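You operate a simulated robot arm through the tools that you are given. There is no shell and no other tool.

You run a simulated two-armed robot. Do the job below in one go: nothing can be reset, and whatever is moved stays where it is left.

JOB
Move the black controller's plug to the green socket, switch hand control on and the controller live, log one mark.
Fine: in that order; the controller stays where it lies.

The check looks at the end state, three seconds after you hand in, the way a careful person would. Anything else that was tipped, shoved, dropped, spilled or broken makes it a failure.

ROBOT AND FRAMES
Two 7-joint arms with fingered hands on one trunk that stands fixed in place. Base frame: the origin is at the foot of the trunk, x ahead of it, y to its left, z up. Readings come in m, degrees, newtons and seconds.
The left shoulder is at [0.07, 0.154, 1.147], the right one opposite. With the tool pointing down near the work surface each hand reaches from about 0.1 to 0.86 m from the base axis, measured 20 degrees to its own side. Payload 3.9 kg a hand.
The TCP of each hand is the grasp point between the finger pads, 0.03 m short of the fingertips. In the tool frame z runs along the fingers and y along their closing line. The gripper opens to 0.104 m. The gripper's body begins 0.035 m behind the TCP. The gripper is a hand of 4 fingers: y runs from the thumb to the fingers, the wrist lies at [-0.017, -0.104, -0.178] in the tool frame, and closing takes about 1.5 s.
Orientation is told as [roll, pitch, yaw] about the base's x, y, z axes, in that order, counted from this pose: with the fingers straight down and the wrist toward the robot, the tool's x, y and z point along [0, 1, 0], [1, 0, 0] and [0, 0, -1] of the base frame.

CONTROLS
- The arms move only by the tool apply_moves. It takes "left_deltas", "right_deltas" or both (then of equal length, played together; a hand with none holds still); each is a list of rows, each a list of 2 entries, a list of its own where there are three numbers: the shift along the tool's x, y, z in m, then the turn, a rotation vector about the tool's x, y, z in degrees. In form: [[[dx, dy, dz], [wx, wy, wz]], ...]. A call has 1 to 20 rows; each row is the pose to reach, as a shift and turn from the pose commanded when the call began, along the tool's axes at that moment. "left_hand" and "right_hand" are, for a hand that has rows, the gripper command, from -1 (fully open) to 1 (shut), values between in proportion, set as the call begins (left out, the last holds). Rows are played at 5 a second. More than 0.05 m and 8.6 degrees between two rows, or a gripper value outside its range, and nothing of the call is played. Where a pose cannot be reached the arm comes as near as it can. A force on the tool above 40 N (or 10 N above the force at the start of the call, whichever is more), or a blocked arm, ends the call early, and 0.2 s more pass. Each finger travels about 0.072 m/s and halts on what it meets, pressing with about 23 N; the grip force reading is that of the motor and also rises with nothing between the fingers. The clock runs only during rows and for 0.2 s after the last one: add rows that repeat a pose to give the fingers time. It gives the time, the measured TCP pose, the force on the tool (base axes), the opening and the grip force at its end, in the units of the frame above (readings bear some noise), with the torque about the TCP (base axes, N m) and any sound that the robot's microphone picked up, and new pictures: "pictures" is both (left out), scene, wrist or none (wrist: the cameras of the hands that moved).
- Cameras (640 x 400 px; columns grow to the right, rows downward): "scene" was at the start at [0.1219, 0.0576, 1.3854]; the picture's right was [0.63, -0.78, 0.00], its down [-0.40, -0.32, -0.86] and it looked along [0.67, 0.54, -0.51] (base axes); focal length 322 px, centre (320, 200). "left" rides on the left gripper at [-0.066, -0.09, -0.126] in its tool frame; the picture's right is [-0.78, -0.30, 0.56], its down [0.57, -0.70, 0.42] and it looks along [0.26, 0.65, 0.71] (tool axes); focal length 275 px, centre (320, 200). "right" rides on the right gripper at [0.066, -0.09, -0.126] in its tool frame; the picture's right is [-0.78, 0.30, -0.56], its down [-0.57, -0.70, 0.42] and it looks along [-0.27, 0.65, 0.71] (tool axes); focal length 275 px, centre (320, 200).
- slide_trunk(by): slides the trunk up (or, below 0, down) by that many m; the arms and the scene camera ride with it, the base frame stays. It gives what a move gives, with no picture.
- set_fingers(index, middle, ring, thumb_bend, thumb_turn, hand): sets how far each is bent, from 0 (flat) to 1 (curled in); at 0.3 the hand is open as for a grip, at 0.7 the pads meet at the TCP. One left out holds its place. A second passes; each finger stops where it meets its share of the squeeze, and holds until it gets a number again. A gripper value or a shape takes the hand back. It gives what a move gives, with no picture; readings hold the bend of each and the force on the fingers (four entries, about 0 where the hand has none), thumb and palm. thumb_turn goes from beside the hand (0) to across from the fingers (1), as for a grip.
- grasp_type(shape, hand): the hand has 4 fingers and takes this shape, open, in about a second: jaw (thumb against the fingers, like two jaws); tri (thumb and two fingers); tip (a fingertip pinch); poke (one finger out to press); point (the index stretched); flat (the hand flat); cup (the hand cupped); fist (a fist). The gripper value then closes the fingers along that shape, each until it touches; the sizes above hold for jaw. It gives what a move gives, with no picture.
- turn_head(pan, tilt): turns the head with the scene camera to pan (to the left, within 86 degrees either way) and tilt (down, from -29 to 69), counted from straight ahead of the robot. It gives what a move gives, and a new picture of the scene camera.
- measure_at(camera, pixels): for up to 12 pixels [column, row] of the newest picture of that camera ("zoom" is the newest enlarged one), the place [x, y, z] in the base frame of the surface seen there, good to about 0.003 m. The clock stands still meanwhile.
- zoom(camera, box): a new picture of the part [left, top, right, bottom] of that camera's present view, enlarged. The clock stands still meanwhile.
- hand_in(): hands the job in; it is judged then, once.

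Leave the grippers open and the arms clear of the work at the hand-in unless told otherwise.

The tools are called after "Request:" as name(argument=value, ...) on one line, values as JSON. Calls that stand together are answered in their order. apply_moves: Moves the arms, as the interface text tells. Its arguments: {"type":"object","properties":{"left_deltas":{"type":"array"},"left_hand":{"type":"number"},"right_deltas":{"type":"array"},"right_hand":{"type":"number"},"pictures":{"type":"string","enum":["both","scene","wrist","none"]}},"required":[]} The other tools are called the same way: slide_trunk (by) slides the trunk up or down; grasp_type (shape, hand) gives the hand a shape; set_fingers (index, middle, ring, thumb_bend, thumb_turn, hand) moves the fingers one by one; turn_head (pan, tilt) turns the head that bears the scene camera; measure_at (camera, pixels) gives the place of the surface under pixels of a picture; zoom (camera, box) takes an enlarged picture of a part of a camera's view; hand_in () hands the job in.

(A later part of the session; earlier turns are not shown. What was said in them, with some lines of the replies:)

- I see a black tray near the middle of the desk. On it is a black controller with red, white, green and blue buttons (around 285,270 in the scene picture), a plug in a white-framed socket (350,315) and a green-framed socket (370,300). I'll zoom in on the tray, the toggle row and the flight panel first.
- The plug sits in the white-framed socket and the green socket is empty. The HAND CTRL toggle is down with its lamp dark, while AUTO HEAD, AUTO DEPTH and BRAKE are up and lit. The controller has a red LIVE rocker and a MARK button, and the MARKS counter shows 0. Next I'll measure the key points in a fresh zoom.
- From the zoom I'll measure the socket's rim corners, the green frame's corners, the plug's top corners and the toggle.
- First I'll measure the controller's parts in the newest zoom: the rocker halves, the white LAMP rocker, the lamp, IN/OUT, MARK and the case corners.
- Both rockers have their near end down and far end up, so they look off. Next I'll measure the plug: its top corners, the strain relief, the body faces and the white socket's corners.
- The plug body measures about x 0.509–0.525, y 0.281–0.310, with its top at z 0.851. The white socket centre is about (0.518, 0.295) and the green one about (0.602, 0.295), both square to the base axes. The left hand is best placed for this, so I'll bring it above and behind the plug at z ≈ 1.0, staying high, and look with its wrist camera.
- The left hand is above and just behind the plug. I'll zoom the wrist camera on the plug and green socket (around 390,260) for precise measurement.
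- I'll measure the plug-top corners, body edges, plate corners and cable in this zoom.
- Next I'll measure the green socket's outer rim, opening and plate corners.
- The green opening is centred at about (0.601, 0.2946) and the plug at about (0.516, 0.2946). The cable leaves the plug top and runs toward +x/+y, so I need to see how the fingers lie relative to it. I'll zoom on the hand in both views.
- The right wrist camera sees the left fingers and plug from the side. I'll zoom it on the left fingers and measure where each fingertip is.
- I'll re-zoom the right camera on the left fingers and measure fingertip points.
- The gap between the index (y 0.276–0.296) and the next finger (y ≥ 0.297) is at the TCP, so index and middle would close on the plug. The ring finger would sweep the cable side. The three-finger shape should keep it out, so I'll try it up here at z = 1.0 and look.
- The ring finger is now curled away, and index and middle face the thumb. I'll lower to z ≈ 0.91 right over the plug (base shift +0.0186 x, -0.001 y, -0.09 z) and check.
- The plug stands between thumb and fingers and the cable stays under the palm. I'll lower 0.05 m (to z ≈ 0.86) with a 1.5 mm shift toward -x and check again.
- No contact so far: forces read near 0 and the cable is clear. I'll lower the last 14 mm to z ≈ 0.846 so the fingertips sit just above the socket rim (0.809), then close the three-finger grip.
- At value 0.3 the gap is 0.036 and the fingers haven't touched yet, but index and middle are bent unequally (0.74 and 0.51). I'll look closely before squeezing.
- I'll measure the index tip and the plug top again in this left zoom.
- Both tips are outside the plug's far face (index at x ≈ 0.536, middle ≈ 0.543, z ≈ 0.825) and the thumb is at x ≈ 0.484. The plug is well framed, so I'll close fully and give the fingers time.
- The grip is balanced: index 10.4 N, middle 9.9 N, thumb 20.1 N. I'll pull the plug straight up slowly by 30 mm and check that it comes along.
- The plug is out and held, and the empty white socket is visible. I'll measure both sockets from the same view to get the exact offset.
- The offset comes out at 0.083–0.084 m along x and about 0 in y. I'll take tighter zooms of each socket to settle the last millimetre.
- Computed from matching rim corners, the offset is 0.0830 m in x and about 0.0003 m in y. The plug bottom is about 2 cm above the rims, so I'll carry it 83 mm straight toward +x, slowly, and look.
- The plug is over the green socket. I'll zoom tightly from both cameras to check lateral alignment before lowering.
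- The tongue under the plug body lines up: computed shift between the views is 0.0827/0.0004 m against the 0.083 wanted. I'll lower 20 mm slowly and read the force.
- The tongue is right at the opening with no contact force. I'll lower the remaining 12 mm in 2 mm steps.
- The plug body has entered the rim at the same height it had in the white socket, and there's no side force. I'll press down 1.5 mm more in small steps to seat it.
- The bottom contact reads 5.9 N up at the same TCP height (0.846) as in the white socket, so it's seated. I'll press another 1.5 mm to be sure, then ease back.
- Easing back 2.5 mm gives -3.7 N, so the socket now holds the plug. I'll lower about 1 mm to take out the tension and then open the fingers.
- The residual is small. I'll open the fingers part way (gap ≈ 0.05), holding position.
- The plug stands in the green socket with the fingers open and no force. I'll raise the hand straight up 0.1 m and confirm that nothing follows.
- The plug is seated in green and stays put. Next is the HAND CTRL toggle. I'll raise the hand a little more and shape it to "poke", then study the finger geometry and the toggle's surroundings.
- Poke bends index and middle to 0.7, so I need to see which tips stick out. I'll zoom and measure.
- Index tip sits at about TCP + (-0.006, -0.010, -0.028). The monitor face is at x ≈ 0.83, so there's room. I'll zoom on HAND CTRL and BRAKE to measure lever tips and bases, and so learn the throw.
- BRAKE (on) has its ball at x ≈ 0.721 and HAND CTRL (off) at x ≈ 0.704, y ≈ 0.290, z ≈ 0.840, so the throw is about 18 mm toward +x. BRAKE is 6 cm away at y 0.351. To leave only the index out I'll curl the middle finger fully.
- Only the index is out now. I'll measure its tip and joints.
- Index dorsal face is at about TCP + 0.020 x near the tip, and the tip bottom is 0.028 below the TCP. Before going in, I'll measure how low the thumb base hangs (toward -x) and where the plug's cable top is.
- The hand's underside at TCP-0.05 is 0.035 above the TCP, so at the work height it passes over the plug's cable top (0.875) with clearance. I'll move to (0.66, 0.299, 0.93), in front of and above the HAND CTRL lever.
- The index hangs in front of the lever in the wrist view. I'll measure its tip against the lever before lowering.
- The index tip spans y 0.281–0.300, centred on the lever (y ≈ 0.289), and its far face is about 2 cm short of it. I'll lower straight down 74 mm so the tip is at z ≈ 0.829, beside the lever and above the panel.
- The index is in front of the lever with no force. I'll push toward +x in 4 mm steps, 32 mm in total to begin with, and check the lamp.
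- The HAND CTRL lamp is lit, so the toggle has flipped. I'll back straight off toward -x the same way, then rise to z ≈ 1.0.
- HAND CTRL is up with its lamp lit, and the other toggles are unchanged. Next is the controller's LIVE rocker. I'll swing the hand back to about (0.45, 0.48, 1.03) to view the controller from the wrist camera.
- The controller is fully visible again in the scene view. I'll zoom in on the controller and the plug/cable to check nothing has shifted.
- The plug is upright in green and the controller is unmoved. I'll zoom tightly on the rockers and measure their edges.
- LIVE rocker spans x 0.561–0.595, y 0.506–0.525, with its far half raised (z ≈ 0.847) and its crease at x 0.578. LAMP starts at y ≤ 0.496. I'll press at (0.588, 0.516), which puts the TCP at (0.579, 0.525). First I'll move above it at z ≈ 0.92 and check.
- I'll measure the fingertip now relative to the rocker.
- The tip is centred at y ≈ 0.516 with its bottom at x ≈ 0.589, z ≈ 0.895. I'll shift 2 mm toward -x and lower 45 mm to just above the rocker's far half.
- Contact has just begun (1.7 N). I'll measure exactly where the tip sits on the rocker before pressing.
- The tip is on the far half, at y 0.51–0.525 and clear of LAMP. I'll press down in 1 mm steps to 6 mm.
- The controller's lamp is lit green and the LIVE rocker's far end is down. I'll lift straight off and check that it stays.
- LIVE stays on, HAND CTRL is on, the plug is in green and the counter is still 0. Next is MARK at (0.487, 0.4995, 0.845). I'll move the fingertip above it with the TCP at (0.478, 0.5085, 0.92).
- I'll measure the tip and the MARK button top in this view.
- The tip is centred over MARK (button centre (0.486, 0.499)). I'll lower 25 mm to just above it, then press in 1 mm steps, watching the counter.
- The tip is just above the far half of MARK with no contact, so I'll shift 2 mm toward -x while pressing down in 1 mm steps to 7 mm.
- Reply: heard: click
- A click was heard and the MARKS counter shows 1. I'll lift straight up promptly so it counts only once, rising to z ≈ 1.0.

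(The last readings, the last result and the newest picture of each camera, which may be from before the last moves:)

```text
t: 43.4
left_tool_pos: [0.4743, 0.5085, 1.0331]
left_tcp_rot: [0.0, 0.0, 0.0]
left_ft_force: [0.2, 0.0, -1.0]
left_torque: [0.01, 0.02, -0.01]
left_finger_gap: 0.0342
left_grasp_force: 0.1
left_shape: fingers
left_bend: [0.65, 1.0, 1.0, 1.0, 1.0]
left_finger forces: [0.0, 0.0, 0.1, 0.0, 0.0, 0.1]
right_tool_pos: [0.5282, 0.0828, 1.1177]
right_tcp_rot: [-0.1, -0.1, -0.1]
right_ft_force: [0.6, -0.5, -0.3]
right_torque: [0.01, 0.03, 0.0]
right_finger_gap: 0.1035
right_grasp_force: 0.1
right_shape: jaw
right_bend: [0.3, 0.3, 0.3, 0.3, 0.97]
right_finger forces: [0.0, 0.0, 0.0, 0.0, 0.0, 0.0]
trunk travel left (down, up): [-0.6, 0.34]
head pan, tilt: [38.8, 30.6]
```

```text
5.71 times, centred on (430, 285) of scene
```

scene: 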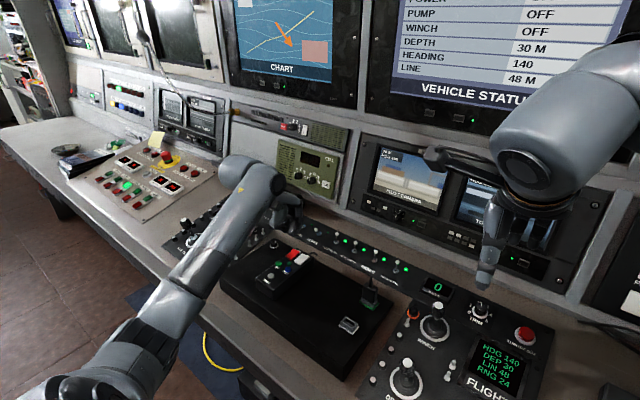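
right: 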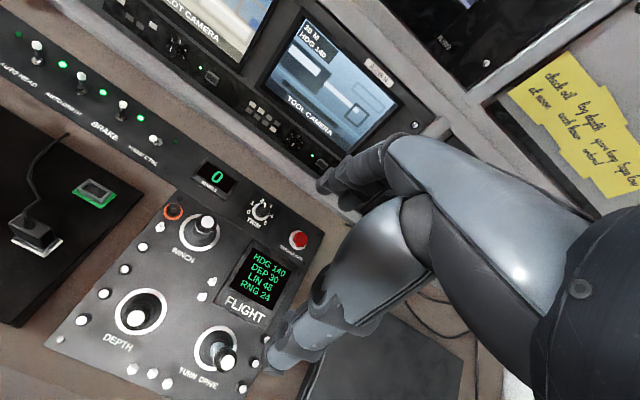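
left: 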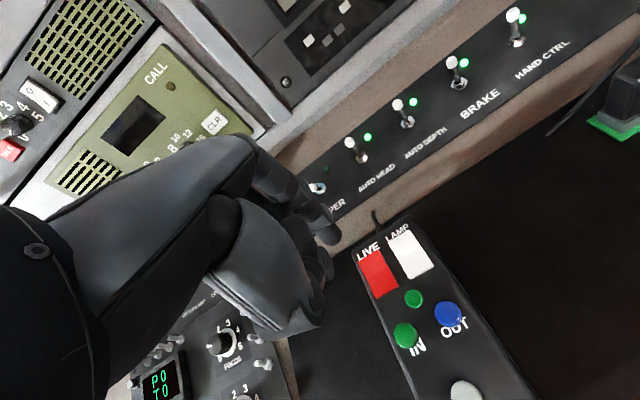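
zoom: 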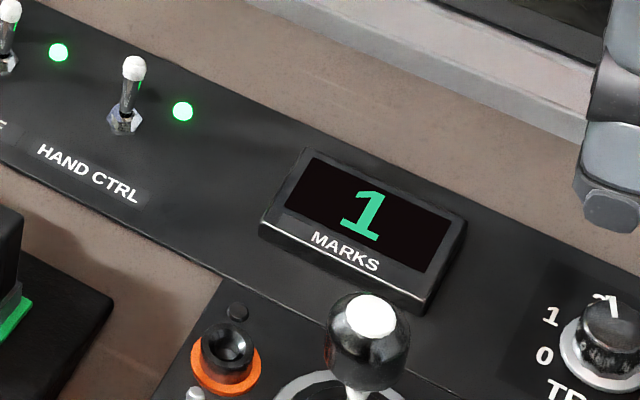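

The counter holds at 1. I'll bring the left hand back to its starting place, clear of the work, and then open it in jaw shape.

Request:
apply_moves(left_deltas=[[[-0.006, -0.02, -0.026], [0, 0, 0]], [[-0.012, -0.04, -0.052], [0, 0, 0]], [[-0.018, -0.06, -0.078], [0, 0, 0]], [[-0.024, -0.08, -0.104], [0, 0, 0]], [[-0.029, -0.102, -0.129], [0, 0, 0]], [[-0.029, -0.102, -0.129], [0, 0, 0]]], pictures="none")

Request:
grasp_type(hand="left", shape="jaw")

Request:
apply_moves(left_deltas=[[[0, 0, 0], [0, 0, 0]], [[0, 0, 0], [0, 0, 0]], [[0, 0, 0], [0, 0, 0]]], left_hand=-1)

Request:
zoom(camera="scene", box=[220, 220, 460, 370])

Request:
zoom(camera="scene", box=[330, 270, 410, 330])

Request:
zoom(camera="scene", box=[246, 235, 326, 295])

```text
t: 44.8
left_tool_pos: [0.3726, 0.4807, 1.159]
left_tcp_rot: [0.0, 0.0, 0.0]
left_ft_force: [1.4, 0.3, -0.1]
left_torque: [-0.03, 0.07, 0.02]
left_finger_gap: 0.0342
left_grasp_force: 0.1
left_shape: fingers
left_bend: [0.65, 1.0, 1.0, 1.0, 1.0]
left_finger forces: [0.0, 0.0, 0.0, 0.0, 0.0, 0.1]
right_tool_pos: [0.5272, 0.0826, 1.1186]
right_tcp_rot: [-0.1, 0.0, 0.0]
right_ft_force: [0.7, 0.0, -0.1]
right_torque: [0.01, 0.0, -0.01]
right_finger_gap: 0.1036
right_grasp_force: 0.1
right_shape: jaw
right_bend: [0.3, 0.3, 0.3, 0.3, 0.97]
right_finger forces: [0.0, 0.0, 0.0, 0.0, 0.0, 0.0]
trunk travel left (down, up): [-0.6, 0.34]
head pan, tilt: [38.8, 30.6]
```

```text
t: 45.7
left_tool_pos: [0.3721, 0.482, 1.161]
left_tcp_rot: [0.0, 0.1, -0.1]
left_ft_force: [0.6, -0.2, 0.4]
left_torque: [0.0, 0.06, -0.02]
left_finger_gap: 0.1036
left_grasp_force: 0.2
left_shape: jaw
left_bend: [0.3, 0.3, 0.3, 0.3, 0.97]
left_finger forces: [0.0, 0.0, 0.0, 0.0, 0.0, 0.0]
right_tool_pos: [0.526, 0.0817, 1.1192]
right_tcp_rot: [0.0, 0.0, 0.1]
right_ft_force: [0.4, 0.2, -0.3]
right_torque: [0.02, 0.01, 0.02]
right_finger_gap: 0.1037
right_grasp_force: 0.1
right_shape: jaw
right_bend: [0.3, 0.3, 0.3, 0.3, 0.97]
right_finger forces: [0.0, 0.0, 0.1, 0.1, 0.0, 0.1]
trunk travel left (down, up): [-0.6, 0.34]
head pan, tilt: [38.8, 30.6]
```

```text
t: 46.5
left_tool_pos: [0.3714, 0.4813, 1.1598]
left_tcp_rot: [0.0, 0.0, -0.1]
left_ft_force: [0.0, -0.4, -1.2]
left_torque: [0.01, 0.0, 0.03]
left_finger_gap: 0.104
left_grasp_force: 0.1
left_shape: jaw
left_bend: [0.3, 0.3, 0.3, 0.3, 0.97]
left_finger forces: [0.0, 0.0, 0.0, 0.0, 0.1, 0.0]
right_tool_pos: [0.5257, 0.0816, 1.1177]
right_tcp_rot: [0.0, 0.0, 0.0]
right_ft_force: [0.5, 0.4, 0.6]
right_torque: [0.0, 0.02, 0.01]
right_finger_gap: 0.1039
right_grasp_force: 0.1
right_shape: jaw
right_bend: [0.3, 0.3, 0.3, 0.3, 0.97]
right_finger forces: [0.1, 0.0, 0.0, 0.0, 0.1, 0.0]
trunk travel left (down, up): [-0.6, 0.34]
head pan, tilt: [38.8, 30.6]
```

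scene: 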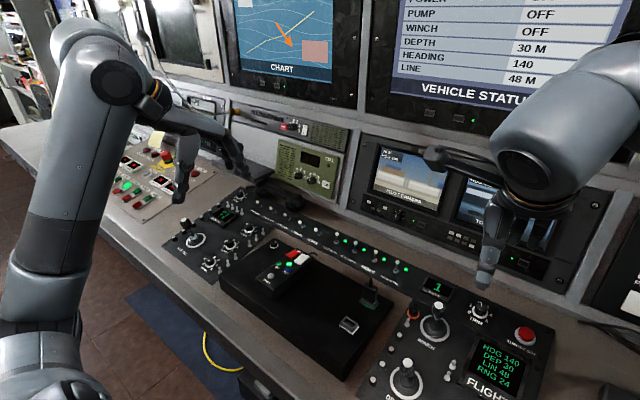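
left: 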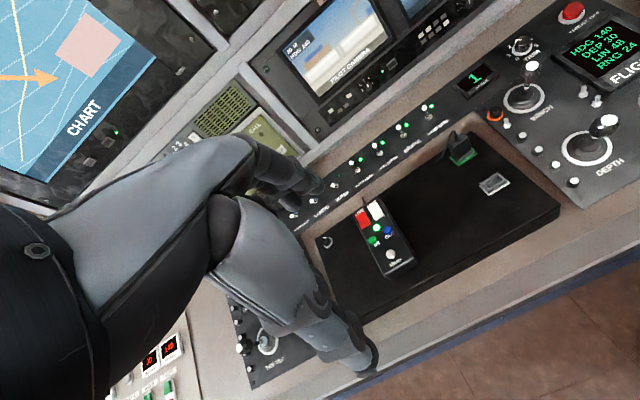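

```text
2.67 times, centred on (340, 295) of scene
```

zoom: 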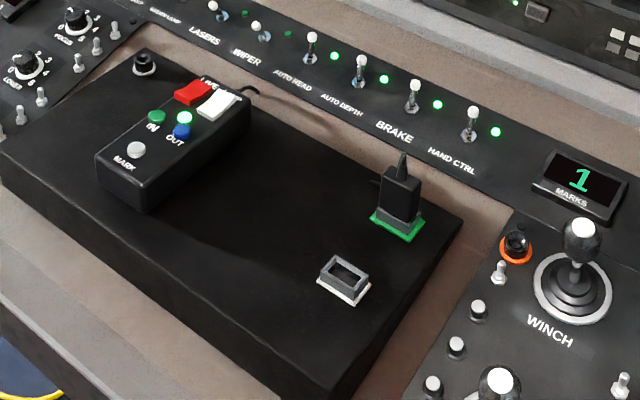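

```text
6.67 times, centred on (370, 300) of scene
```

zoom: 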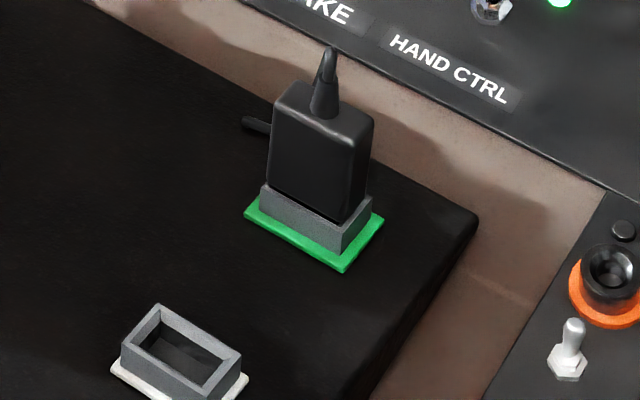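

```text
6.67 times, centred on (286, 265) of scene
```

zoom: 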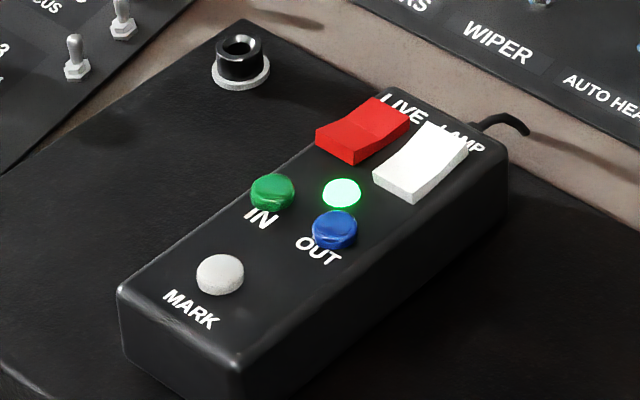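

Everything looks right: the MARK button's computed pixel (271, 276) is the same as at the start, so the controller hasn't moved. As a last check I'll measure the plug's top height in green against its original 0.851, and look at the other toggles.

Request:
zoom(camera="scene", box=[340, 270, 404, 310])

Request:
measure_at(camera="zoom", pixels=[[270, 150], [400, 165], [330, 170], [250, 165], [375, 205]])

Request:
zoom(camera="scene", box=[160, 170, 320, 290])

```text
10.00 times, centred on (372, 290) of scene
```

zoom: 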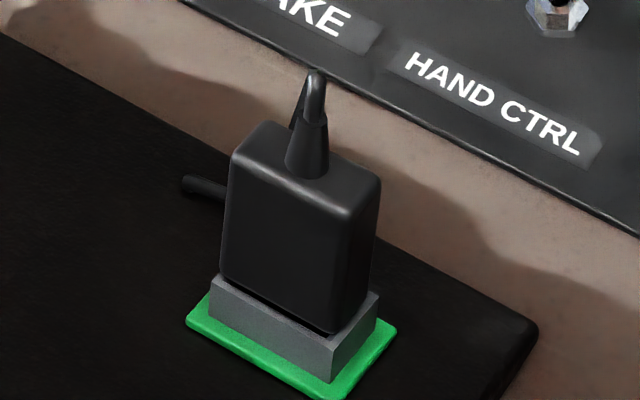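

```text
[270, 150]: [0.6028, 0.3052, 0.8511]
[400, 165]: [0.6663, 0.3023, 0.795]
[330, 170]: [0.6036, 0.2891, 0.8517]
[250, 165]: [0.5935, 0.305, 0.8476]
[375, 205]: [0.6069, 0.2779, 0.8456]
```

```text
3.33 times, centred on (240, 230) of scene
```

zoom: 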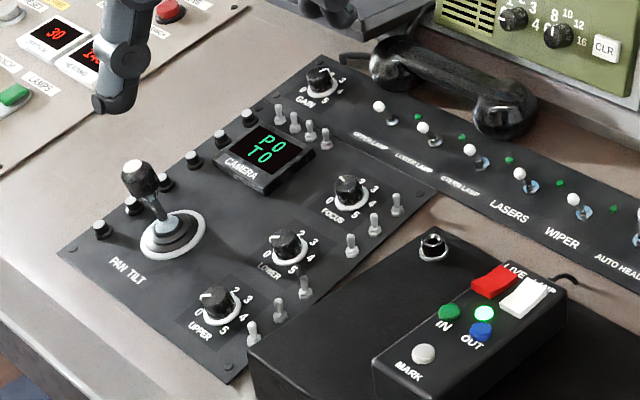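

The plug top in green is at z ≈ 0.851, the same as it was in the white socket, so it is fully seated and upright. HAND CTRL is on, LIVE is lit, the counter reads 1, nothing else has changed, and both hands are open and clear. I'm handing in now.

Request:
hand_in()

```text
The job is handed in.
```

The job is done in the order you asked and handed in. No result from the check has come back.

- **Plug:** it is fully seated in the green socket. Its top is at 0.851 m, the same height it had in the white socket.
- **Hand control:** the HAND CTRL toggle is up and its lamp is lit. The other toggles are as they were.
- **Controller live:** the LIVE rocker is on and the controller's lamp is lit. I did not press LAMP, IN or OUT.
- **Mark:** I pressed MARK once, heard one click, and the counter reads 1.

The controller is where it lay at the start, and nothing else looked disturbed in the last pictures. Both hands are open and clear of the work.
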